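You operate a simulated robot arm through the tools that you are given. There is no shell and no other tool. Be economical: measure what you need, move in short steps, check, and stop when the job is done.

The job below is to be done with a simulated robot arm. You get a single attempt, and the scene is never put back.

TASK
Put things in order on the surface of the dark brown table. At the end: the grey cup is on the silver sheet marked tray; the grey steel square stands where the yellow tag (marked "HOLD") stood; the yellow tag stands where the grey cup stood; the blue marker stands where the grey steel square stood; the metal post marked ten stands where the blue marker stood; whatever was shut is shut again. Leave all else as you found it, and nothing knocked over.

Only the result counts: the job must be done as asked and must still hold three seconds after the hand-in. Knocking over, shifting, dropping, spilling or breaking anything else fails it. Flat cloth is picked up by pressing the open fingertips on it (5 to 10 N) and closing them slowly along it; thin cloth reads only 2 to 8 mm in the jaws.

THE ROBOT
A 7-joint arm with a two-finger parallel gripper, fixed in place. Base frame: the origin is at the foot of the arm, x ahead of it, y to its left, z up; the work surface is at about z = 0. Readings come in cm, degrees, newtons and seconds.
With the tool pointing down near the work surface it reaches from about 22 to 58 cm from the base axis. Its first joint turns from -66.0 to 66.0 degrees. Payload 2.5 kg.
The tool frame sits at the grasp point between the pads (the TCP): z along the fingers, y along the line on which they close. The tips reach 2.3 cm beyond it. Largest opening 9.4 cm; finger width 3.8, thickness 1; the body of the gripper, 5.4 by 9.6 cm, starts 3.9 cm behind the TCP.
Orientation is that of the tool frame in the base frame, as a unit quaternion [w, x, y, z]. With the fingers straight down and closing along the base's y, the tool's x points along the base's -x, its y along +y and its z along -z.

THE INTERFACE
- The arm moves only by the tool nudge_tool. Its argument "motion" is a list of rows, each an object of numbers (a shift or turn left out is 0, a gripper value left out holds the last): "ax", "ay", "az": the turn, a rotation vector about the tool's x, y, z in degrees; "dx", "dy", "dz": the shift along the tool's x, y, z in cm; "jaw": the closure, from 0 (fully open) to 1 (shut). In form: [{"ax": .., "ay": .., "az": .., "dx": .., "dy": .., "dz": .., "jaw": ..}, ...]. A call has 1 to 20 rows; each row shifts and turns the commanded pose from where the row before left it, along the tool's axes as they then stand. Rows are played at 5 a second. More than 5 cm and 8.6 degrees between two rows, or a gripper value outside its range, and nothing of the call is played. A pose out of reach is approached as far as the arm can. The call stops where the force on the tool passes 40 N (or 10 N more than at its start, if that is more) or the arm is blocked; 0.2 s more then pass. Each finger travels about 10.8 cm/s and halts on what it meets, pressing with about 39 N; the grip force reading is that of the motor and also rises with nothing between the fingers. The clock runs only during rows and for 0.2 s after the last one: add rows that do not move to give the fingers time. It gives the time, the measured TCP pose, the force on the tool (base axes), the opening and the grip force at its end, in the units of the frame above (readings bear some noise).
- Cameras (640 x 400 px; columns grow to the right, rows downward): "scene" is fixed at [10.83, -40.97, 54.68]; the picture's right is [0.94, -0.33, 0.00], its down [-0.21, -0.60, -0.78] and it looks along [0.26, 0.73, -0.63] (base axes); focal length 296 px, centre (320, 200). "wrist" rides on the gripper at [8.6, 1.6, -7.5] in the tool frame; the picture's right is [-0.18, 0.98, 0.00], its down [-0.58, -0.11, -0.81] and it looks along [-0.79, -0.15, 0.59] (tool axes); focal length 243 px, centre (320, 200).
- snapshot(camera): a new picture of that camera. No time passes.
- measure_at(camera, pixels): for up to 12 pixels [column, row] of the newest picture of that camera ("zoom" is the newest enlarged one), the place [x, y, z] in the base frame of the surface seen there, good to about 0.3 cm, but the place of the scene camera against the robot may be out by one fixed shift of up to 1.8 cm in any direction. No time passes.
- zoom(camera, box): a new picture of the part [left, top, right, bottom] of that camera's present view, enlarged. No time passes.
- close_job(): hands the job in; it is judged then, once.

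Work in short steps. Measure before you move; look again where a grasp or a placing could have gone wrong, and mend it. You have 80 turns and 46 pictures in all, those below and enlarged ones among them. Open the gripper and draw the arm clear of the work before you hand the job in, unless the task says otherwise; then end with one line.

The tools are called after "Call:" as a command line: name --argument value ..., lists and objects as JSON in quotes. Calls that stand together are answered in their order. nudge_tool: Moves the arm, as the interface text tells. Its arguments: {"type":"object","properties":{"motion":{"type":"array"}},"required":["motion"]} The other tools are called the same way: snapshot (camera) takes a picture; measure_at (camera, pixels) gives the place of the surface under pixels of a picture; zoom (camera, box) takes an enlarged picture of a part of a camera's view; close_job () hands the job in.

At the start:

```text
t: 0.0
ee_pos: [41.6, 18.89, 26.91]
tcp_rot: [0.0, -0.001, 1.0, 0.0]
ft_force: [-0.1, 0.1, 0.6]
gripper_width: 9.4
finger_force: 0.1
```

scene: 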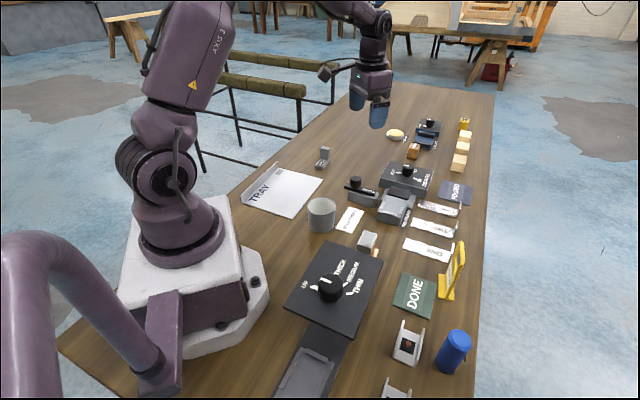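
wrist: 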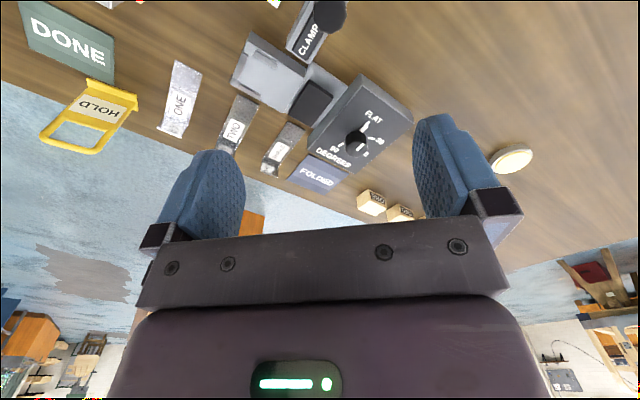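

The scene shows the grey cup (321,214), the tray sheet (283,190), the yellow tag (453,272), the blue marker (453,352) and several small items. I'll zoom in to identify the steel square and the post marked ten.

Call:
zoom --camera "scene" --box '[300, 90, 500, 215]'

Call:
zoom --camera "scene" --box '[270, 190, 490, 328]'

Call:
zoom --camera "scene" --box '[260, 290, 500, 400]'

```text
3.20 times, centred on (400, 152) of scene
```

zoom: 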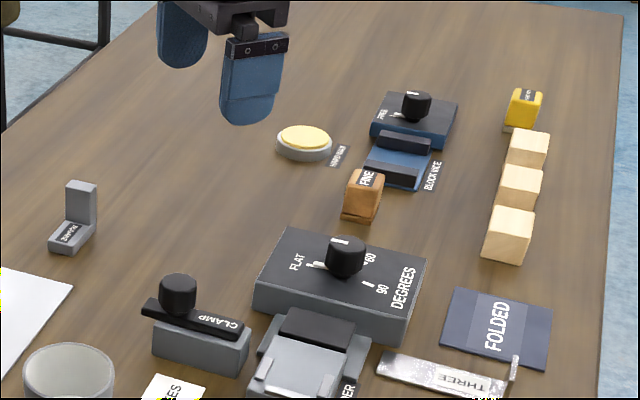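

```text
2.90 times, centred on (380, 259) of scene
```

zoom: 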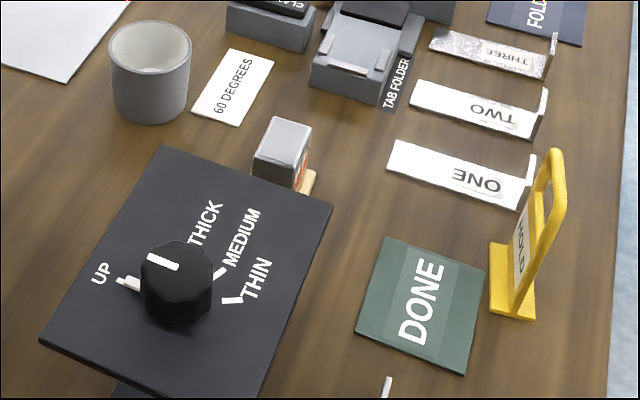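

```text
2.67 times, centred on (380, 345) of scene
```

zoom: 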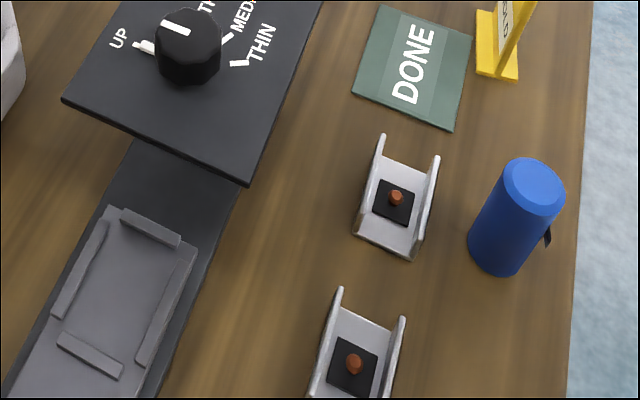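

I need closer views of the small block at (368,243), the square at (323,157) and the far end of the table.

Call:
zoom --camera "scene" --box '[345, 222, 393, 262]'

Call:
zoom --camera "scene" --box '[300, 140, 350, 175]'

Call:
zoom --camera "scene" --box '[440, 110, 490, 180]'

Call:
zoom --camera "scene" --box '[425, 320, 485, 380]'

```text
10.00 times, centred on (369, 242) of scene
```

zoom: 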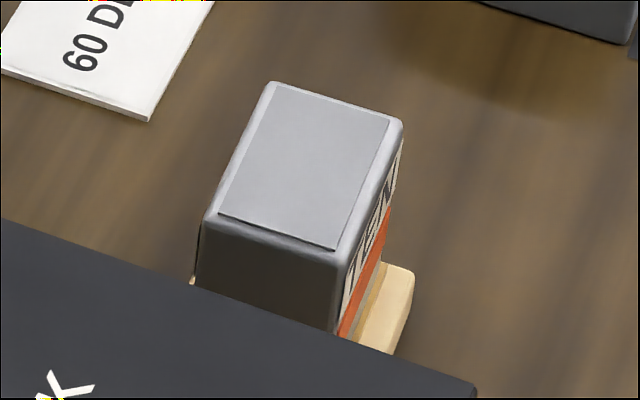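

```text
11.43 times, centred on (325, 158) of scene
```

zoom: 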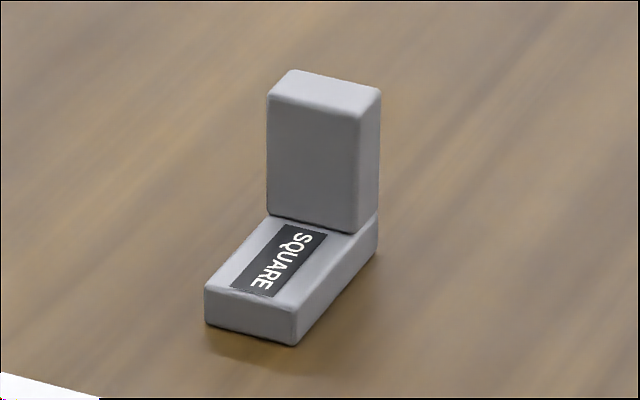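

```text
5.71 times, centred on (465, 145) of scene
```

zoom: 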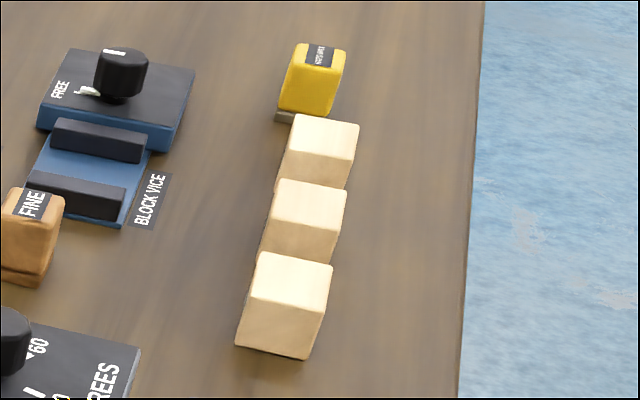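

```text
6.67 times, centred on (455, 350) of scene
```

zoom: 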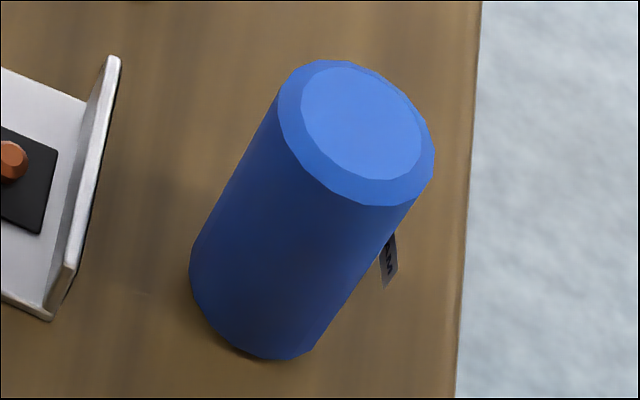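

I haven't found the post marked ten yet. I'll measure the known items in the scene picture and then look over the rest of the table with the wrist camera.

Call:
snapshot --camera "scene"

Call:
measure_at --camera "scene" --pixels '[[321, 204], [321, 230], [325, 150], [320, 163], [446, 296], [462, 245], [455, 341], [444, 368], [283, 190], [368, 238], [405, 345], [330, 285]]'

Call:
measure_at --camera "wrist" --pixels '[[100, 107], [88, 135], [65, 45], [365, 110], [180, 100], [240, 120], [282, 150], [512, 158], [371, 203], [340, 10], [106, 1], [270, 60]]'

```text
36 pictures are left
```

scene: 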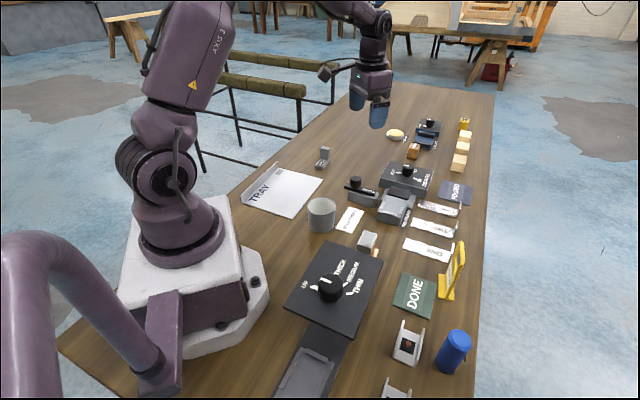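

```text
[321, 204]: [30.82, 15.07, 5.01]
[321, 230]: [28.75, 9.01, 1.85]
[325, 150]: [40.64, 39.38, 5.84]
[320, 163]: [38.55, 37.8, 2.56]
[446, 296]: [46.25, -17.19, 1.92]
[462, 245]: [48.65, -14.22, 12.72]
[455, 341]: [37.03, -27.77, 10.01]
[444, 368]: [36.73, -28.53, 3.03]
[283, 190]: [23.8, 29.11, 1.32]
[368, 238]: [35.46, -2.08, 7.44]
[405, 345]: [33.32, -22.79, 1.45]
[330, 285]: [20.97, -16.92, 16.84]
```

```text
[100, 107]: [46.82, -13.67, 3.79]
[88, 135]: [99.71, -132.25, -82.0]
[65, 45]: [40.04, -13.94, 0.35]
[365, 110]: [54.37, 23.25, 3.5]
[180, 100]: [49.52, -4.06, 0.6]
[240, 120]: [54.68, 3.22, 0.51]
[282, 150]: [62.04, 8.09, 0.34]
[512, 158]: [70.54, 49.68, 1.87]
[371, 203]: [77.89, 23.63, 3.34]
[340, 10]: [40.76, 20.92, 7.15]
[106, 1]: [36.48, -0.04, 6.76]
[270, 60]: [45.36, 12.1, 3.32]
```

Everything found so far matches between the cameras, but the post marked ten is still missing. I'll move high over the right-hand side and look from there.

Call:
nudge_tool --motion '[{"dx": 1.5, "dy": -4, "dz": -1}, {"dx": 1.5, "dy": -4, "dz": -1}, {"dx": 1.5, "dy": -4, "dz": -1}, {"dx": 1.5, "dy": -4, "dz": -1}, {"dx": 1.5, "dy": -4, "dz": -1}, {"dx": 1.5, "dy": -4, "dz": -1}, {"dx": 1.5, "dy": -4, "dz": -1}, {}]'

Call:
snapshot --camera "wrist"

Call:
snapshot --camera "scene"

```text
t: 1.8
ee_pos: [31.09, -9.19, 34.15]
tcp_rot: [0.0, 0.0, 1.0, 0.0]
ft_force: [-0.6, -1.7, 0.6]
gripper_width: 9.41
finger_force: 0.0
```

```text
35 pictures are left
```

wrist: 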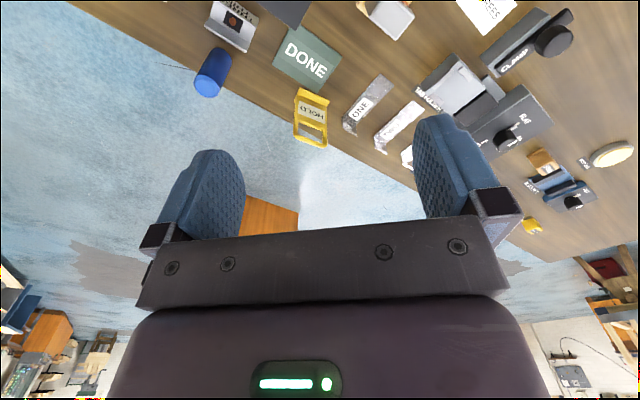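

```text
34 pictures are left
```

scene: 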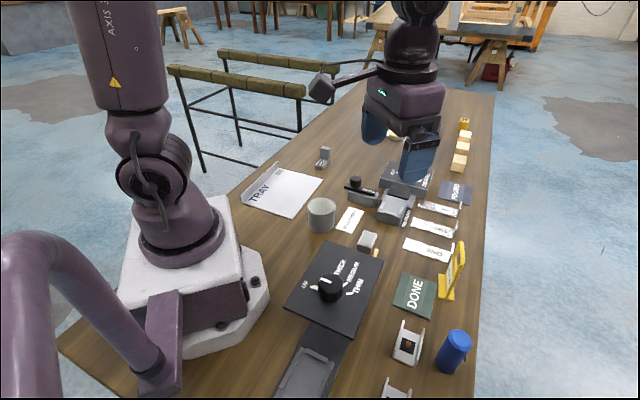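

Still no post. I'll turn the tool 85° so the wrist camera looks toward -y, along the part of the table hidden from the scene camera.

Call:
nudge_tool --motion '[{"az": 8.5}, {"az": 8.5}, {"az": 8.5}, {"az": 8.5}, {"az": 8.5}, {"az": 8.5}, {"az": 8.5}, {"az": 8.5}, {"az": 8.5}, {"az": 8.5}, {}]'

Call:
snapshot --camera "wrist"

```text
t: 4.2
ee_pos: [31.24, -9.16, 34.1]
tcp_rot: [0.0, 0.677, 0.736, 0.0]
ft_force: [0.6, 0.8, -0.5]
gripper_width: 9.43
finger_force: 0.0
```

```text
33 pictures are left
```

wrist: 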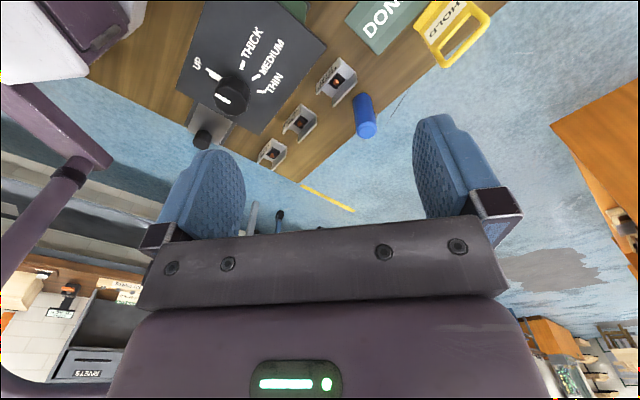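

There are three little channels (337,80), (300,122), (272,152) and something at (203,138). I'll zoom in on them.

Call:
zoom --camera "wrist" --box '[170, 50, 390, 188]'

Call:
measure_at --camera "wrist" --pixels '[[203, 138], [272, 155], [300, 122], [337, 82], [365, 105], [230, 97], [195, 30]]'

```text
2.90 times, centred on (280, 119) of wrist
```

zoom: 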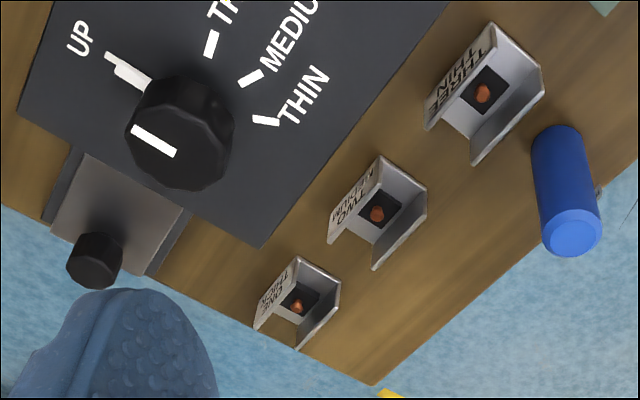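

```text
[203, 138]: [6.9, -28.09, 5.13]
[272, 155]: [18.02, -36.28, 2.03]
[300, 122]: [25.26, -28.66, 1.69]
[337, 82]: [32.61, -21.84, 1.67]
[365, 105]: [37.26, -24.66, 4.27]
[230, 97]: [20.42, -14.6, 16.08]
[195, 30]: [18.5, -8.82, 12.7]
```

Those are the three rivet channels and not posts. I'll turn further to look back toward the robot and see the hidden faces of the block at (35,-2), the space under the press plate and the area by the tray.

Call:
nudge_tool --motion '[{"az": 8.5, "dx": 0.5, "dy": 2}, {"az": 8.5, "dy": 2}, {"az": 8.5, "dy": 2}, {"az": 8.5, "dy": 2}, {"az": 8.5, "dy": 2}, {"az": 8.5, "dx": -1}, {"az": 8.5, "dx": -1}, {"az": 8.5}, {"az": 8.5}, {"az": 8.5}, {"az": 8.5}, {}]'

Call:
snapshot --camera "wrist"

```text
t: 6.8
ee_pos: [39.2, -12.27, 34.03]
tcp_rot: [0.0, 1.0, 0.012, 0.0]
ft_force: [0.2, 0.0, -0.3]
gripper_width: 9.39
finger_force: 0.0
```

```text
31 pictures are left
```

wrist: 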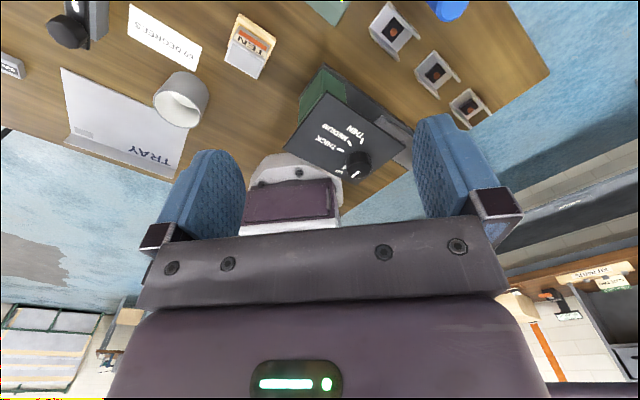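

The block at (250,45) reads "TEN", so it is the metal post. I'll zoom in on it and measure this view.

Call:
zoom --camera "wrist" --box '[140, 0, 300, 140]'

Call:
measure_at --camera "wrist" --pixels '[[245, 66], [239, 58], [262, 64], [253, 40], [255, 17], [244, 38], [266, 44], [178, 90], [186, 112], [165, 85], [130, 110], [75, 100]]'

```text
2.86 times, centred on (220, 70) of wrist
```

zoom: 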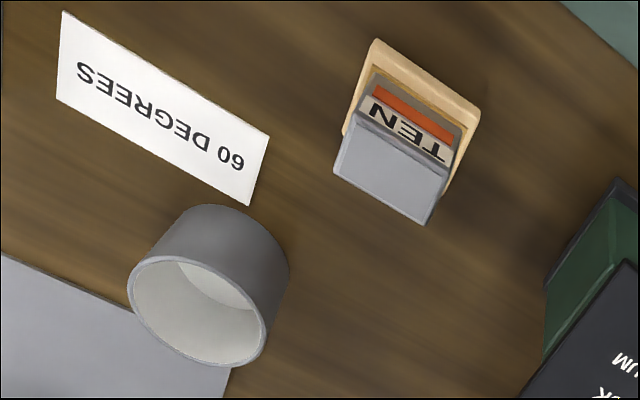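

```text
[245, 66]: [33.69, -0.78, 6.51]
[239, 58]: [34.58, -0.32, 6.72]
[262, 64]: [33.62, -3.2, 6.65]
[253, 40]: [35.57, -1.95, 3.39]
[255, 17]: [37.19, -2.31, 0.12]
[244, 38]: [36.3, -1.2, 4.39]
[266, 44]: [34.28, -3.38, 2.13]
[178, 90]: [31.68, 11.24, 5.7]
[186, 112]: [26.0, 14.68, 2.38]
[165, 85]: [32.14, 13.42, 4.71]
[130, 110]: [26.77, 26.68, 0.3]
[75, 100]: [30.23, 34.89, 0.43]
```

The cup, post and tray are all in view. I'll measure the cup rim and walls, plus the post edges, in this zoom.

Call:
measure_at --camera "zoom" --pixels '[[132, 300], [150, 262], [190, 258], [240, 283], [264, 318], [250, 355], [205, 362], [160, 345], [205, 210], [250, 220], [205, 285], [283, 260]]'

Call:
measure_at --camera "zoom" --pixels '[[338, 172], [360, 122], [445, 178], [425, 218], [375, 45], [475, 108], [350, 128], [450, 178], [400, 165], [415, 130], [420, 75], [370, 75]]'

```text
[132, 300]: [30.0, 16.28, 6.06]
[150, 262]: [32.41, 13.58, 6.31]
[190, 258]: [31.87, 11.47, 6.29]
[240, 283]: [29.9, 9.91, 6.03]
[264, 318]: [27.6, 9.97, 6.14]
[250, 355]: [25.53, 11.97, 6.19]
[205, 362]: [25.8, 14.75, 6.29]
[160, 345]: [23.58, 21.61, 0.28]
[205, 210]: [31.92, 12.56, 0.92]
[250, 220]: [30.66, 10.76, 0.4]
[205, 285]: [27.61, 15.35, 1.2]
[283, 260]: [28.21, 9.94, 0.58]
```

```text
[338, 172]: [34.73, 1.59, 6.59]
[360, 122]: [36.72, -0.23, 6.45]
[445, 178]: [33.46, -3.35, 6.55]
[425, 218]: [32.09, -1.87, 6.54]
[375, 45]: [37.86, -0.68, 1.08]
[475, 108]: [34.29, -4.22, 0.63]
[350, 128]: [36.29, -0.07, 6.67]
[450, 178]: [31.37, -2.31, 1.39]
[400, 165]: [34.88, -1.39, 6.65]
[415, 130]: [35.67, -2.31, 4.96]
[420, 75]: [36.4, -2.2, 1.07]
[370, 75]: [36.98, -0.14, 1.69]
```

The cup centre comes out near (28.9,13.1), diameter about 7, height 6.3. Next I'll measure the tray's extent and its lip.

Call:
measure_at --camera "wrist" --pixels '[[64, 70], [69, 125], [67, 138], [148, 108], [184, 130], [176, 158], [172, 175], [120, 150], [120, 130], [100, 120], [66, 100], [150, 135]]'

```text
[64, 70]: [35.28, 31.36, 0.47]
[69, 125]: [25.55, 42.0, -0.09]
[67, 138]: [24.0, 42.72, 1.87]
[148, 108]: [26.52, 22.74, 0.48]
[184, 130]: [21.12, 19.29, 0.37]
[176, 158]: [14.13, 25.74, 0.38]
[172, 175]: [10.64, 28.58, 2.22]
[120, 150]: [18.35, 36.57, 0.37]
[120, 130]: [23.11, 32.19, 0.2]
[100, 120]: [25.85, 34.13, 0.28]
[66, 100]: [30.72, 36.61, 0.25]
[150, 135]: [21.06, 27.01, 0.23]
```

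The tray runs between about (35,31), (25,42), (14,26) and (21.5,19), so (26,30) is a good flat spot for the cup. I'll turn back to yaw 90° (tool x = +y, tool y = +x), move over the cup, and check it with the wrist camera.

Call:
nudge_tool --motion '[{"az": -8.5}, {"az": -8.5}, {"az": -8.5}, {"az": -8.5}, {"az": -8.5}, {"az": -8.5}, {"az": -8.5}, {"az": -8.5}, {"az": -8.5}, {"az": -8.5}, {"az": -3.5}, {"dx": 4, "dy": -1.5}, {"dx": 4, "dy": -1.5}, {"dx": 4, "dy": -1.5}, {"dx": 4, "dy": -1.5}, {"dx": 4, "dy": -1.5, "dz": 1}, {"dx": 4, "dy": -1.5, "dz": 3}, {"dx": 1.4, "dy": -1.3, "dz": 4}, {"dz": 4}, {}]'

Call:
snapshot --camera "wrist"

```text
refused: row 17 steps farther than a row can; nothing moved
```

```text
29 pictures are left
```

wrist: 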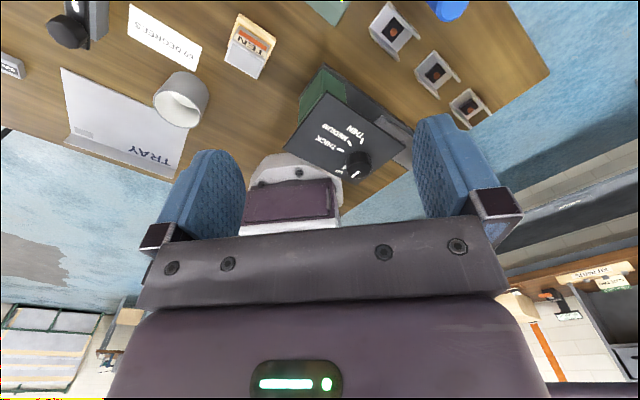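

Row 17 was longer than the limit, so nothing moved. I'll resend it with shorter steps and no picture yet.

Call:
nudge_tool --motion '[{"az": -8.5}, {"az": -8.5}, {"az": -8.5}, {"az": -8.5}, {"az": -8.5}, {"az": -8.5}, {"az": -8.5}, {"az": -8.5}, {"az": -8.5}, {"az": -8.5}, {"az": -3.5}, {"dx": 4, "dy": -1.5}, {"dx": 4, "dy": -1.5}, {"dx": 4, "dy": -1.5}, {"dx": 4, "dy": -1.5}, {"dx": 4, "dy": -1.5}, {"dx": 4, "dy": -1.5}, {"dx": 1.4, "dy": -1.3, "dz": 4}, {"dz": 4}, {}]'

```text
t: 11.0
ee_pos: [28.96, 13.08, 25.98]
tcp_rot: [-0.001, 0.707, 0.707, 0.0]
ft_force: [0.7, 0.7, -0.4]
gripper_width: 9.4
finger_force: 0.2
```

The TCP is over the cup at (28.96,13.08). I'll go down to z≈11 and check the alignment between the fingers.

Call:
nudge_tool --motion '[{"dz": 4}, {"dz": 4}, {"dz": 4}, {"dz": 3}, {}]'

Call:
snapshot --camera "wrist"

```text
t: 12.2
ee_pos: [29.02, 13.0, 10.99]
tcp_rot: [0.0, 0.707, 0.707, -0.001]
ft_force: [0.7, 0.1, -0.1]
gripper_width: 9.4
finger_force: 0.1
```

```text
28 pictures are left
```

wrist: 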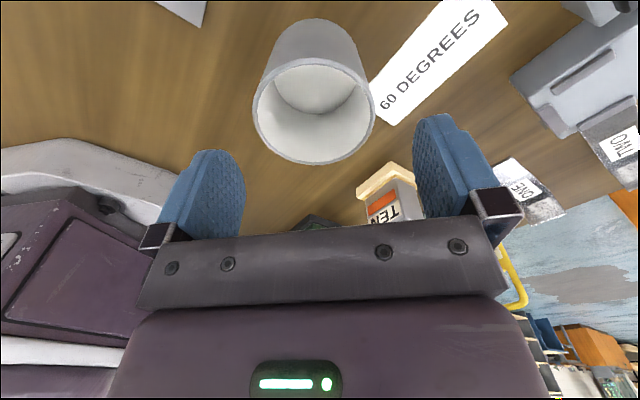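

The cup is between the fingers. I'll measure the rim and the near edge of the 60 DEGREES card before closing.

Call:
measure_at --camera "wrist" --pixels '[[255, 110], [374, 112], [313, 61], [318, 162], [272, 75], [358, 75], [275, 150], [360, 148], [373, 90], [404, 124], [436, 3], [318, 85]]'

```text
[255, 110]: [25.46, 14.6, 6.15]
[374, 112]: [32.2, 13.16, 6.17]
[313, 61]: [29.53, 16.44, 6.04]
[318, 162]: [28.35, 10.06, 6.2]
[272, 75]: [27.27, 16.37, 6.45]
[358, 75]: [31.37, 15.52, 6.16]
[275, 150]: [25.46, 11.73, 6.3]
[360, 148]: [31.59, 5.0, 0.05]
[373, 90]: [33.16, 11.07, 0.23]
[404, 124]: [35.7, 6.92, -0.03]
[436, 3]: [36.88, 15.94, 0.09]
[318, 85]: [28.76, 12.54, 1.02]
```

The cup centre is (28.85,13.2), and the card lies flat and clear of the fingertips. I'll go down to z≈4.3 and close gently.

Call:
nudge_tool --motion '[{"dz": 3, "dx": 0.2, "dy": -0.15}, {"dz": 3}, {"dz": 0.7}, {"jaw": 0.12}, {"jaw": 0.2}, {"jaw": 0.26}, {"jaw": 0.32}, {"jaw": 0.5}, {"jaw": 0.5}]'

```text
t: 14.2
ee_pos: [28.71, 13.36, 4.4]
tcp_rot: [0.0, 0.707, 0.707, 0.0]
ft_force: [0.8, -1.4, 0.3]
gripper_width: 6.94
finger_force: 38.9
```

Gripped at 6.94 cm. I'll lift the cup, carry it above the tray at (26,30), and look.

Call:
nudge_tool --motion '[{"dz": -2}, {"dz": -4}, {"dz": -4}, {"dx": 3, "dy": -0.5}, {"dx": 3, "dy": -0.5}, {"dx": 3, "dy": -0.5}, {"dx": 3, "dy": -0.5}, {"dx": 3, "dy": -0.5}, {"dx": 1.6, "dy": -0.2}, {}, {}]'

Call:
snapshot --camera "scene"

```text
t: 16.6
ee_pos: [26.1, 29.86, 14.43]
tcp_rot: [0.001, 0.707, 0.707, 0.0]
ft_force: [-0.1, -0.8, -2.5]
gripper_width: 6.91
finger_force: 39.3
```

```text
27 pictures are left
```

scene: 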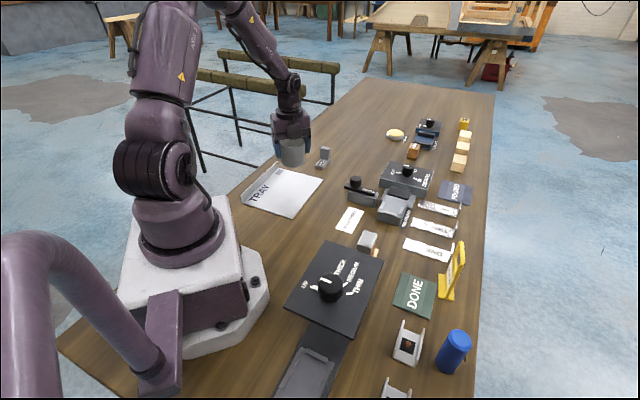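

The cup is above the tray, where (26,30) lands near scene pixel (288,188). I'll lower it slowly and release.

Call:
nudge_tool --motion '[{"dz": 4}, {"dz": 3}, {"dz": 1.5}, {"dz": 0.4}, {"dz": 0.3}, {"dz": 0.2}, {}]'

```text
t: 18.2
ee_pos: [26.24, 29.96, 4.88]
tcp_rot: [0.0, 0.707, 0.707, 0.0]
ft_force: [-0.4, -0.3, -1.1]
gripper_width: 6.91
finger_force: 38.6
```

The force is close to contact, so I'll lower a little more in small steps.

Call:
nudge_tool --motion '[{"dz": 0.1}, {"dz": 0.1}, {}]'

```text
t: 19.0
ee_pos: [26.2, 29.89, 4.63]
tcp_rot: [0.0, 0.707, 0.708, -0.001]
ft_force: [-0.8, -0.4, -1.1]
gripper_width: 6.87
finger_force: 39.3
```

Call:
nudge_tool --motion '[{"dz": 0.1}, {"dz": 0.1}, {}]'

```text
t: 19.8
ee_pos: [26.17, 29.94, 4.7]
tcp_rot: [0.0, 0.707, 0.708, 0.001]
ft_force: [-4.1, -5.6, 19.8]
gripper_width: 6.91
finger_force: 39.0
```

Contact at 20 N, so the cup is on the tray. I'll ease off slightly, open, and rise.

Call:
nudge_tool --motion '[{"dz": -0.15}, {"jaw": 0.25}, {"jaw": 0.18}, {"jaw": 0.0}, {}, {"dz": -2}, {"dz": -4}, {"dz": -4}, {"dz": -5}, {"dz": -5}, {}]'

Call:
snapshot --camera "wrist"

```text
t: 22.2
ee_pos: [26.13, 30.1, 24.73]
tcp_rot: [0.0, 0.707, 0.707, -0.001]
ft_force: [0.0, 0.7, 0.1]
gripper_width: 9.37
finger_force: 0.1
```

```text
26 pictures are left
```

wrist: 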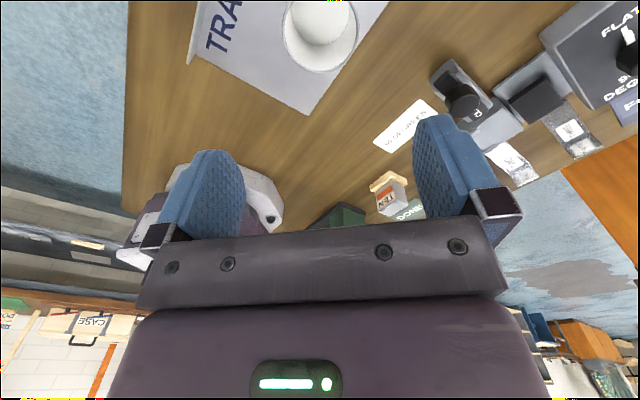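

The cup stands on the tray. Next I'll fly near the yellow tag and look at it.

Call:
nudge_tool --motion '[{"dx": -3.8, "dy": 2.2}, {"dx": -3.8, "dy": 2.2}, {"dx": -3.8, "dy": 2.2}, {"dx": -3.8, "dy": 2.2}, {"dx": -3.8, "dy": 2.2}, {"dx": -3.8, "dy": 2.2}, {"dx": -3.8, "dy": 2.2}, {"dx": -3.8, "dy": 2.2}, {"dx": -3.8, "dy": 2.2}, {"dz": 2}, {"dz": 2}, {}]'

Call:
snapshot --camera "wrist"

```text
t: 24.8
ee_pos: [46.01, -4.28, 20.72]
tcp_rot: [0.0, 0.707, 0.707, 0.0]
ft_force: [0.2, -0.1, 0.9]
gripper_width: 9.41
finger_force: 0.1
```

```text
25 pictures are left
```

wrist: 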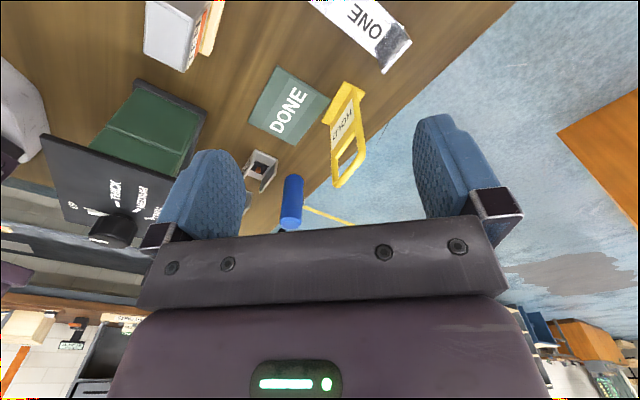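

Call:
zoom --camera "wrist" --box '[230, 60, 390, 240]'

```text
2.22 times, centred on (310, 150) of wrist
```

zoom: 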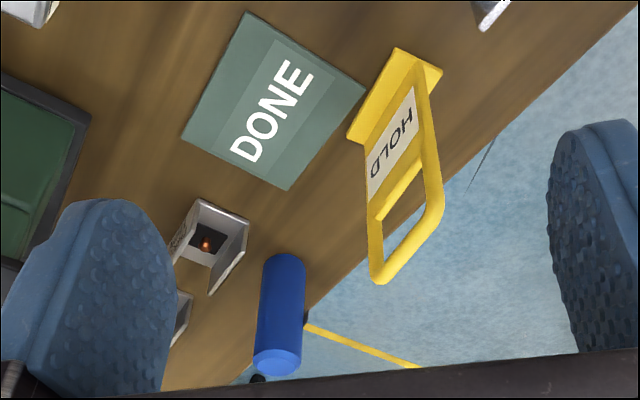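

The tag is an upright yellow frame on a foot. I'll measure its foot, upright edges and top bar, plus the blue marker.

Call:
measure_at --camera "zoom" --pixels '[[398, 51], [438, 73], [351, 137], [400, 70], [378, 110], [416, 100], [372, 170], [377, 275], [438, 205], [405, 190], [390, 150], [425, 130]]'

Call:
measure_at --camera "zoom" --pixels '[[277, 362], [262, 355], [298, 358], [285, 262], [268, 268], [302, 268], [265, 320], [300, 320], [283, 320], [278, 372], [308, 316], [283, 290]]'

```text
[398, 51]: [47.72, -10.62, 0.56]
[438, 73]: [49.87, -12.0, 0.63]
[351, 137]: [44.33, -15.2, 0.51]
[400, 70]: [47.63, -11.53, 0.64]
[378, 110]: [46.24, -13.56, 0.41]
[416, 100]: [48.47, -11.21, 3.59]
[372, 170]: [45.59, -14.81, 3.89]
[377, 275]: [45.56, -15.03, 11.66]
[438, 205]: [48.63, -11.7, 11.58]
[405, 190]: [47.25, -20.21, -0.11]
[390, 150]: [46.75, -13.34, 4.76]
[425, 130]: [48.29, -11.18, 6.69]
```

```text
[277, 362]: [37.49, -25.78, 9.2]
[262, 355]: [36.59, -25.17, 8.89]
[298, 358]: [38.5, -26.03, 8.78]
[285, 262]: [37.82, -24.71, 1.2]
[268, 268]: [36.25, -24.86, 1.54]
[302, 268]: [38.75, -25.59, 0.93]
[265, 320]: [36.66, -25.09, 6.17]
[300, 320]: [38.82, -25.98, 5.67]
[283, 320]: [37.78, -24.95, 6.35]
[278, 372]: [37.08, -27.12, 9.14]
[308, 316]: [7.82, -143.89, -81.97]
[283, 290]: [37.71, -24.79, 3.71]
```

The tag's foot centre is at about (47.1,-13.6), the upright centre near (47.0,-13.2), its width runs about 52° from x, and the top is at 11.7. I'll turn to close across the width and hover above it.

Call:
nudge_tool --motion '[{"az": -8.5}, {"az": -8.5}, {"az": -8.5}, {"az": -8.5}, {"az": -8.5}, {"az": -8.5}, {"az": -1}, {"dx": -2.1, "dy": -2.13}, {"dx": -2.1, "dy": -2.13}, {"dx": -2.07, "dy": -2.14}, {"dz": 3.5}, {}]'

Call:
snapshot --camera "wrist"

```text
t: 27.4
ee_pos: [47.0, -13.36, 17.17]
tcp_rot: [0.0, 0.325, 0.946, 0.0]
ft_force: [0.9, 0.2, 0.7]
gripper_width: 9.42
finger_force: 0.0
```

```text
23 pictures are left
```

wrist: 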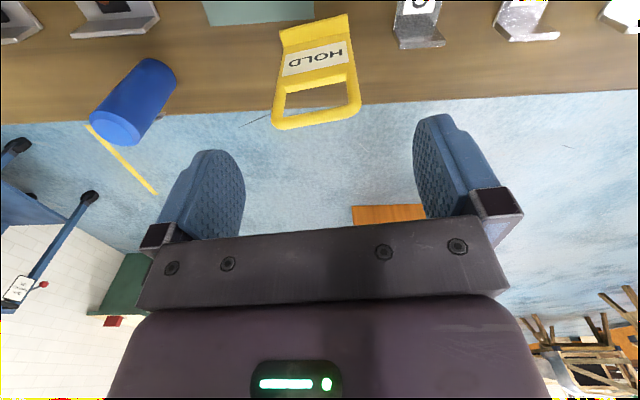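

The tag sits between the fingers. I'll measure its frame and foot again from here.

Call:
measure_at --camera "wrist" --pixels '[[282, 34], [346, 19], [283, 48], [350, 38], [276, 95], [358, 82], [277, 118], [355, 112], [316, 122], [312, 80], [344, 60], [284, 72]]'

Call:
measure_at --camera "wrist" --pixels '[[116, 130], [95, 117], [135, 138], [147, 61], [173, 75], [120, 88], [158, 110], [140, 95], [108, 140], [130, 115]]'

```text
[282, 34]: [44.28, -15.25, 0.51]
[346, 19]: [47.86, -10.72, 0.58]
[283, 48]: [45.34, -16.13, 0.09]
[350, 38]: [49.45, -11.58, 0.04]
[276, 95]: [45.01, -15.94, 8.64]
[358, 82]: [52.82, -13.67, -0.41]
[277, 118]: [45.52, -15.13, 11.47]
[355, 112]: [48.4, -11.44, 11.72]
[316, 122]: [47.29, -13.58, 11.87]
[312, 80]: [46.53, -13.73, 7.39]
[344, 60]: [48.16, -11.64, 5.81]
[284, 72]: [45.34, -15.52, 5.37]
```

```text
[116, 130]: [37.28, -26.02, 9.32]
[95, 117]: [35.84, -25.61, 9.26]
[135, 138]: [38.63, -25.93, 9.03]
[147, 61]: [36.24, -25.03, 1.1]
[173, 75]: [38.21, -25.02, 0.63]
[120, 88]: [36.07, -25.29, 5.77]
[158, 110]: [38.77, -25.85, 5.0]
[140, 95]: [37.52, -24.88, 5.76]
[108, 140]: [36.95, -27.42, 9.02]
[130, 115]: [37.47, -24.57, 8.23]
```

The upright is 5.5 cm wide and centred within 0.1 cm of the TCP. I'll go down to z≈8.6 and close slowly.

Call:
nudge_tool --motion '[{"dz": 4}, {"dz": 3}, {"dz": 1.5}, {"jaw": 0.2}, {"jaw": 0.32}, {"jaw": 0.37}, {"jaw": 0.4}, {"jaw": 0.43}, {"jaw": 0.47}, {"jaw": 0.55}, {"jaw": 0.55}]'

Call:
snapshot --camera "wrist"

```text
t: 29.8
ee_pos: [46.98, -13.31, 8.65]
tcp_rot: [0.0, 0.326, 0.946, 0.0]
ft_force: [-0.2, -1.5, 0.1]
gripper_width: 5.89
finger_force: 39.4
```

```text
22 pictures are left
```

wrist: 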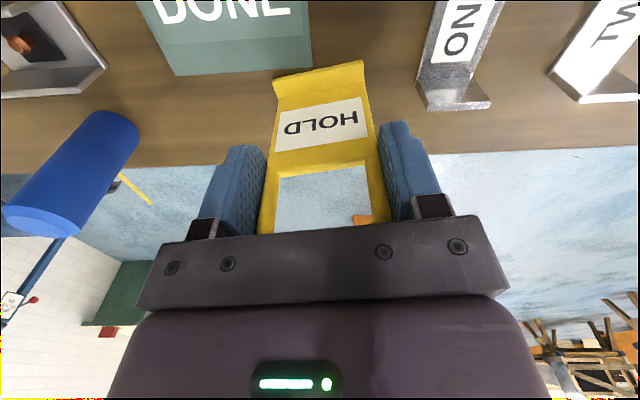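

The tag is gripped at 5.89 cm. I'll measure the foot corners once more for the placing offset.

Call:
measure_at --camera "wrist" --pixels '[[276, 82], [362, 62], [275, 98], [277, 106], [366, 85], [320, 85], [310, 70], [290, 55], [460, 108]]'

```text
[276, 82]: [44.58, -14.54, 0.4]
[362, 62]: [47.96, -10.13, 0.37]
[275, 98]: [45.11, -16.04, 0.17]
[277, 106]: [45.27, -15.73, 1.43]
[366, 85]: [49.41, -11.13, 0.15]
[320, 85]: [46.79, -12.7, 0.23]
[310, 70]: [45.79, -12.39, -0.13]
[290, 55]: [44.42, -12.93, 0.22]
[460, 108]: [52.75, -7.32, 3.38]
```

The foot offset from the TCP is about (0.1,-0.3). I'll lift straight up, carry the tag over to the cup's old place, and look.

Call:
nudge_tool --motion '[{"dz": -0.5}, {"dz": -1.5}, {"dz": -4}, {"dz": -4}, {"dz": -3}, {"dx": 3.866, "dy": 1.231}, {"dx": 3.866, "dy": 1.231}, {"dx": 3.866, "dy": 1.231}, {"dx": 3.866, "dy": 1.231}, {"dx": 3.866, "dy": 1.231}, {"dx": 3.866, "dy": 1.231}, {"dx": 3.866, "dy": 1.231}, {"dx": 3.866, "dy": 1.231}, {}, {}]'

Call:
snapshot --camera "wrist"

```text
t: 33.0
ee_pos: [28.74, 13.63, 21.75]
tcp_rot: [0.0, 0.325, 0.946, 0.0]
ft_force: [-0.6, 0.1, -0.1]
gripper_width: 5.9
finger_force: 38.8
```

```text
21 pictures are left
```

wrist: 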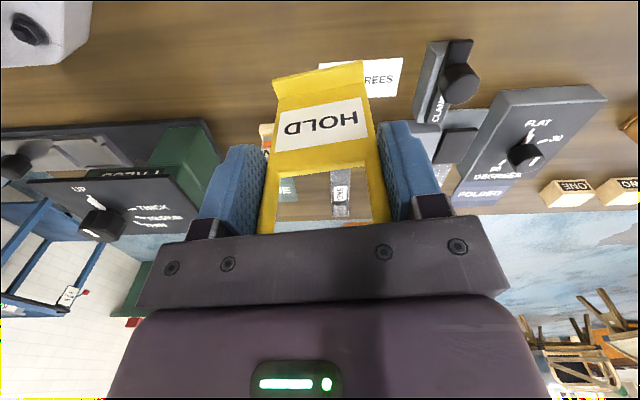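

The tag hangs straight over the spot. I'll lower it 12.5 cm and then creep to contact.

Call:
nudge_tool --motion '[{"dz": 4, "dx": -0.09, "dy": -0.12}, {"dz": 4}, {"dz": 3}, {"dz": 1}, {"dz": 0.5}, {"dz": 0.2}, {"dz": 0.1}, {"dz": 0.1}, {}]'

```text
t: 35.0
ee_pos: [28.6, 13.43, 8.73]
tcp_rot: [0.0, 0.326, 0.946, 0.0]
ft_force: [0.3, -0.6, -0.7]
gripper_width: 5.92
finger_force: 38.8
```

Call:
nudge_tool --motion '[{"dz": 0.08}, {"dz": 0.08}, {}]'

```text
t: 35.8
ee_pos: [28.6, 13.47, 8.59]
tcp_rot: [0.0, 0.325, 0.946, -0.001]
ft_force: [-4.3, -1.8, 22.2]
gripper_width: 5.9
finger_force: 38.9
```

Contact, so I'll ease off, open and rise straight up.

Call:
nudge_tool --motion '[{"dz": -0.12}, {"jaw": 0.36}, {"jaw": 0.3}, {"jaw": 0.15}, {"jaw": 0.0}, {}, {"dz": -3}, {"dz": -4}, {"dz": -4}, {"dz": -4}, {}]'

Call:
snapshot --camera "wrist"

```text
t: 38.2
ee_pos: [28.65, 13.34, 23.79]
tcp_rot: [0.0, 0.325, 0.946, 0.0]
ft_force: [1.1, 0.0, -0.9]
gripper_width: 9.39
finger_force: 0.0
```

```text
20 pictures are left
```

wrist: 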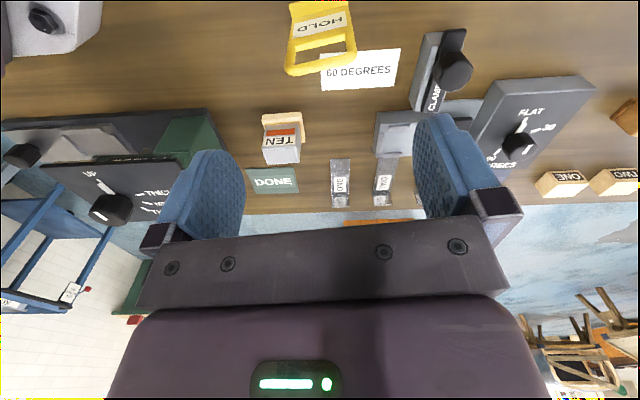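

The tag stands upright at the cup's old spot. Next is the steel square: I'll move near it and turn to yaw 0 to look at it.

Call:
nudge_tool --motion '[{"dx": 3.1, "dy": 3.16}, {"dx": 3.1, "dy": 3.16}, {"dx": 3.1, "dy": 3.16}, {"dx": 3.1, "dy": 3.16}, {"dx": 3.1, "dy": 3.16}, {"az": -8.5}, {"az": -8.5}, {"az": -8.5}, {"az": -8.5}, {"az": -4}, {"dz": 3}, {"dz": 3}, {}]'

Call:
zoom --camera "wrist" --box '[220, 0, 440, 138]'

```text
t: 41.0
ee_pos: [26.09, 35.51, 17.81]
tcp_rot: [0.001, 0.0, 1.0, -0.001]
ft_force: [-0.9, -0.2, -0.2]
gripper_width: 9.39
finger_force: 0.2
```

```text
2.90 times, centred on (330, 69) of wrist
```

zoom: 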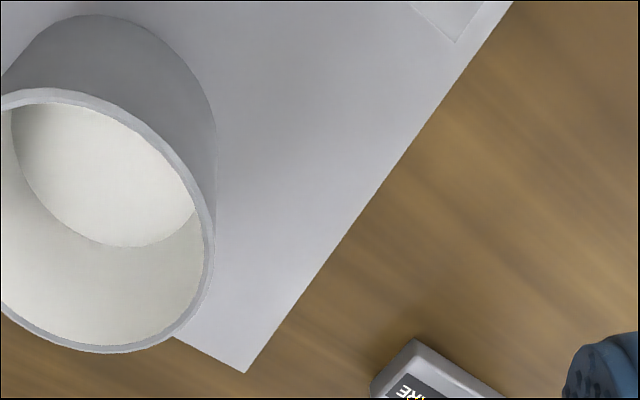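

The square is just off the edge of this crop, so I'll take the full wrist picture.

Call:
snapshot --camera "wrist"

```text
18 pictures are left
```

wrist: 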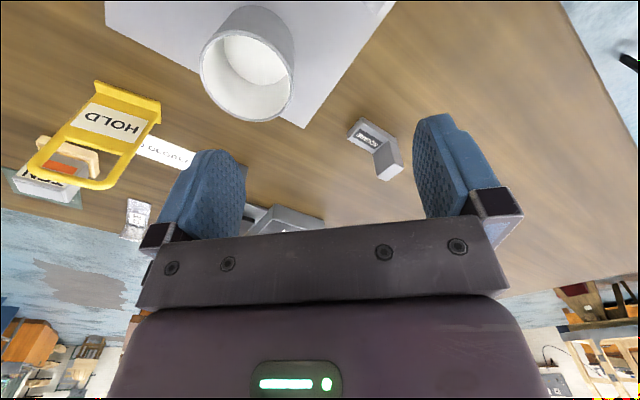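

Call:
measure_at --camera "wrist" --pixels '[[361, 119], [349, 132], [397, 138], [380, 178], [402, 163], [376, 152], [366, 135], [395, 150], [350, 138], [376, 162], [299, 125], [388, 160]]'

Call:
measure_at --camera "wrist" --pixels '[[98, 82], [159, 101], [94, 95], [42, 170], [112, 185], [130, 112], [82, 126], [110, 115], [155, 122]]'

Call:
zoom --camera "wrist" --box '[335, 105, 415, 190]'

```text
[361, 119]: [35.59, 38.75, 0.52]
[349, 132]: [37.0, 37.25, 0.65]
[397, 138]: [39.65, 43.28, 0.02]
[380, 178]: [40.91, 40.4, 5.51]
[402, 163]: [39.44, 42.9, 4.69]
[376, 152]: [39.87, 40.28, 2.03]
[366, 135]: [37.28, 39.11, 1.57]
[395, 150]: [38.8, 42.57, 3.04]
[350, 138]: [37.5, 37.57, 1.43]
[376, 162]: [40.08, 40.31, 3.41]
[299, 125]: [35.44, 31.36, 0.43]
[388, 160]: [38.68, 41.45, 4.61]
```

```text
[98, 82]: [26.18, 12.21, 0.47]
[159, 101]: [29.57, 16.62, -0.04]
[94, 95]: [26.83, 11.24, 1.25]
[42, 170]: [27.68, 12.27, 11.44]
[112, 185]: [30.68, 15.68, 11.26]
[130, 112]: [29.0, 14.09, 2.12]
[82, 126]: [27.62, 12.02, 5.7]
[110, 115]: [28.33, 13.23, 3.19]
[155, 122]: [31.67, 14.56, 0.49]
```

```text
4.71 times, centred on (375, 148) of wrist
```

zoom: 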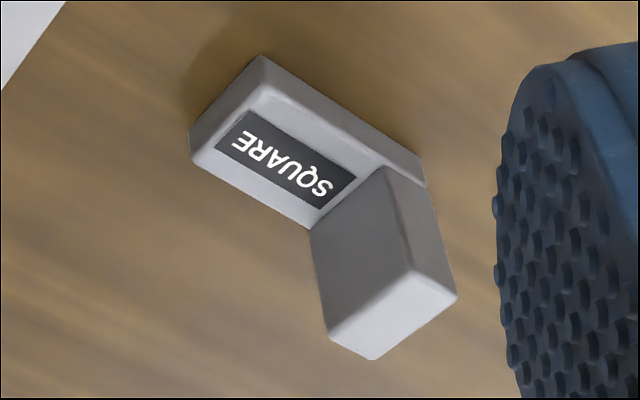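

I'll measure the square's corners in this enlarged picture.

Call:
measure_at --camera "zoom" --pixels '[[408, 275], [452, 298], [374, 354], [333, 335], [262, 65], [196, 135], [240, 105], [312, 225], [385, 175], [420, 180], [420, 230], [365, 260]]'

```text
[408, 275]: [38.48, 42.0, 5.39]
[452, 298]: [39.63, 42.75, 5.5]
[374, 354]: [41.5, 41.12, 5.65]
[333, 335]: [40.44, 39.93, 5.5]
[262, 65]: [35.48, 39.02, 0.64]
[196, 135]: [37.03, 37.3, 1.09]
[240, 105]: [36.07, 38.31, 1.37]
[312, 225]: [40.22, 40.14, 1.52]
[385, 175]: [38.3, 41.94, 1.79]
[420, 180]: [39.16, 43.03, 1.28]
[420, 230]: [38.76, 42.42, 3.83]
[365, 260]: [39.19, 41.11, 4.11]
```

The square's footprint centre is about (38.4,40.1), its long axis is at 41°, and the upright stands at the far end, 5.6 high. I'll turn to yaw -41° to close across its width and hover over (39.2,40.8).

Call:
nudge_tool --motion '[{"az": -8.5}, {"az": -8.5}, {"az": -8.5}, {"az": -8.5}, {"az": -7}, {"dx": -3.4, "dy": -1.15}, {"dx": -3.4, "dy": -1.15}, {"dx": -3.4, "dy": -1.15}, {"dx": -3.17, "dy": -1.15}, {"dz": 4}, {"dz": 2}, {}]'

Call:
snapshot --camera "wrist"

```text
t: 43.6
ee_pos: [39.19, 40.79, 11.62]
tcp_rot: [0.0, -0.35, 0.937, 0.0]
ft_force: [0.3, -0.1, -0.2]
gripper_width: 9.41
finger_force: 0.0
```

```text
16 pictures are left
```

wrist: 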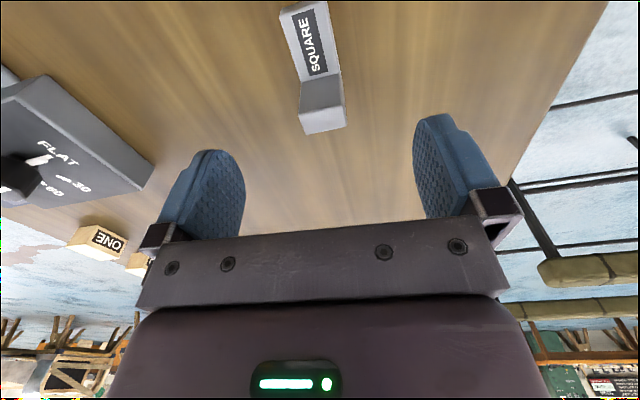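

The square lies between the fingers. I'll measure it from here to check the alignment.

Call:
measure_at --camera "wrist" --pixels '[[282, 18], [327, 5], [298, 82], [339, 72], [301, 112], [345, 103], [307, 133], [345, 124], [303, 8], [322, 118], [316, 92], [290, 50]]'

```text
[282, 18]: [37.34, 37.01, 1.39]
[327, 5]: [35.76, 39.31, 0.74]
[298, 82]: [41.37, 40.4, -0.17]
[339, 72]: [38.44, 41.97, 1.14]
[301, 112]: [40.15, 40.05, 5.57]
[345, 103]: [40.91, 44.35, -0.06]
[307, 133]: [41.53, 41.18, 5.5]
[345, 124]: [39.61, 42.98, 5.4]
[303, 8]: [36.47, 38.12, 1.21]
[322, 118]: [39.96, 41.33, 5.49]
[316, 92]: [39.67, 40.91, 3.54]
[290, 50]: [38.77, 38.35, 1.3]
```

Aligned within about 3° and 0.1 cm. I'll turn 3° more, go down to z≈2.8 and close slowly.

Call:
nudge_tool --motion '[{"az": -3}, {"dz": 4}, {"dz": 3}, {"dz": 1.8}, {"jaw": 0.4}, {"jaw": 0.6}, {"jaw": 0.68}, {"jaw": 0.72}, {"jaw": 0.76}, {"jaw": 0.85}, {"jaw": 0.85}]'

```text
t: 46.0
ee_pos: [39.27, 40.83, 3.03]
tcp_rot: [0.0, -0.375, 0.927, 0.001]
ft_force: [2.0, -0.8, -0.9]
gripper_width: 2.98
finger_force: 39.3
```

Gripped at 2.98 cm. I'll lift and check the hold.

Call:
nudge_tool --motion '[{"dz": -0.5}, {"dz": -1.5}, {"dz": -3}, {"dz": -4}, {"dz": -4}, {}, {}]'

Call:
snapshot --camera "wrist"

```text
t: 47.6
ee_pos: [39.23, 40.8, 15.88]
tcp_rot: [-0.001, -0.375, 0.927, 0.001]
ft_force: [0.3, -0.7, -3.6]
gripper_width: 2.97
finger_force: 39.3
```

```text
15 pictures are left
```

wrist: 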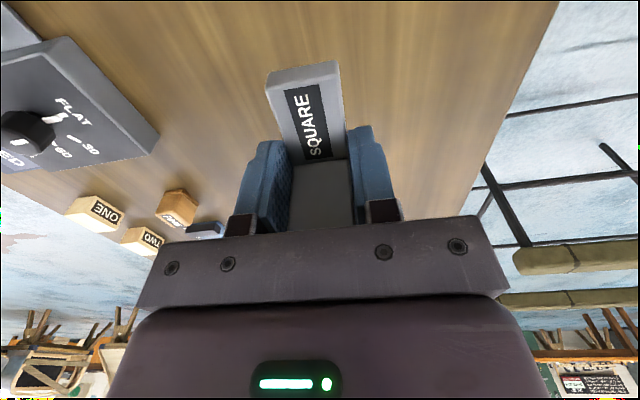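

The square is held. I'll measure its front edge in the grip and check that it is level.

Call:
measure_at --camera "wrist" --pixels '[[268, 74], [336, 63], [272, 88], [340, 78], [305, 80], [325, 155], [305, 155]]'

```text
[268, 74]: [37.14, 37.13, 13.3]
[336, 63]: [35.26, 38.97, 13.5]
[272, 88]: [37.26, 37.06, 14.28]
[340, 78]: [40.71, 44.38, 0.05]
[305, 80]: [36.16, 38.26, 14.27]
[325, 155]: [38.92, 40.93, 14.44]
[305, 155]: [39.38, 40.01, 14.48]
```

It is level, with its centre about 1.1 cm toward the camera side. I'll turn 8° to match the tag's old footprint and carry it to (47.76,-12.76).

Call:
nudge_tool --motion '[{"az": -8}, {"dx": 2.842, "dy": -3.054}, {"dx": 2.842, "dy": -3.054}, {"dx": 2.842, "dy": -3.054}, {"dx": 2.842, "dy": -3.054}, {"dx": 2.842, "dy": -3.054}, {"dx": 2.842, "dy": -3.054}, {"dx": 2.842, "dy": -3.054}, {"dx": 2.842, "dy": -3.054}, {"dx": 2.842, "dy": -3.054}, {"dx": 2.842, "dy": -3.054}, {"dx": 2.842, "dy": -3.054}, {"dx": 2.842, "dy": -3.054}, {"dx": 2.842, "dy": -3.054}, {}, {}]'

Call:
snapshot --camera "wrist"

```text
t: 51.0
ee_pos: [47.59, -12.78, 15.91]
tcp_rot: [0.0, -0.438, 0.899, 0.0]
ft_force: [0.4, -0.3, -4.1]
gripper_width: 2.99
finger_force: 39.2
```

```text
14 pictures are left
```

wrist: 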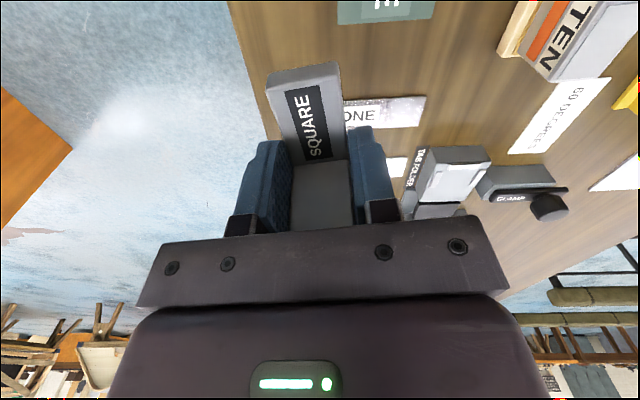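

The path is clear. I'll lower the square to just above the table, then creep to contact.

Call:
nudge_tool --motion '[{"dz": 4, "dx": -0.09, "dy": -0.12}, {"dz": 4}, {"dz": 3}, {"dz": 1}, {"dz": 0.5}, {"dz": 0.2}, {"dz": 0.1}, {}]'

Call:
snapshot --camera "wrist"

```text
t: 52.8
ee_pos: [47.94, -12.79, 3.0]
tcp_rot: [0.0, -0.438, 0.899, 0.0]
ft_force: [0.2, -0.6, -4.3]
gripper_width: 2.99
finger_force: 39.1
```

```text
13 pictures are left
```

wrist: 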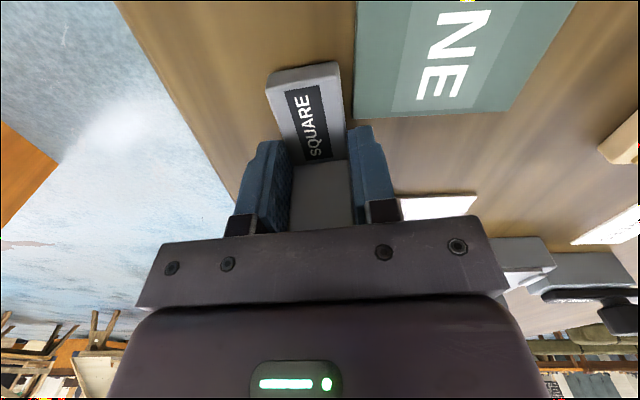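

The square is clear of the cloth and directly over the spot. I'll creep down the last bit.

Call:
nudge_tool --motion '[{"dz": 0.1}, {"dz": 0.08}, {}]'

Call:
measure_at --camera "wrist" --pixels '[[268, 74], [336, 64], [272, 88], [305, 80], [355, 110], [305, 155]]'

```text
t: 53.6
ee_pos: [47.86, -12.83, 2.84]
tcp_rot: [0.0, -0.439, 0.898, -0.001]
ft_force: [0.3, 0.2, -4.6]
gripper_width: 3.02
finger_force: 39.5
```

```text
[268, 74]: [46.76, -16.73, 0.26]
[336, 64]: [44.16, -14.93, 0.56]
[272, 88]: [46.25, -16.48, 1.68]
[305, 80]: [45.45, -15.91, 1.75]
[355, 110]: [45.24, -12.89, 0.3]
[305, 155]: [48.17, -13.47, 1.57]
```

The front edge sits at (45.4,-15.9), matching the tag foot's old end. I'll keep creeping to contact.

Call:
nudge_tool --motion '[{"dz": 0.1}, {"dz": 0.08}, {}]'

```text
t: 54.4
ee_pos: [48.01, -12.73, 2.83]
tcp_rot: [0.0, -0.438, 0.899, -0.001]
ft_force: [-10.1, 0.2, 24.5]
gripper_width: 2.99
finger_force: 39.1
```

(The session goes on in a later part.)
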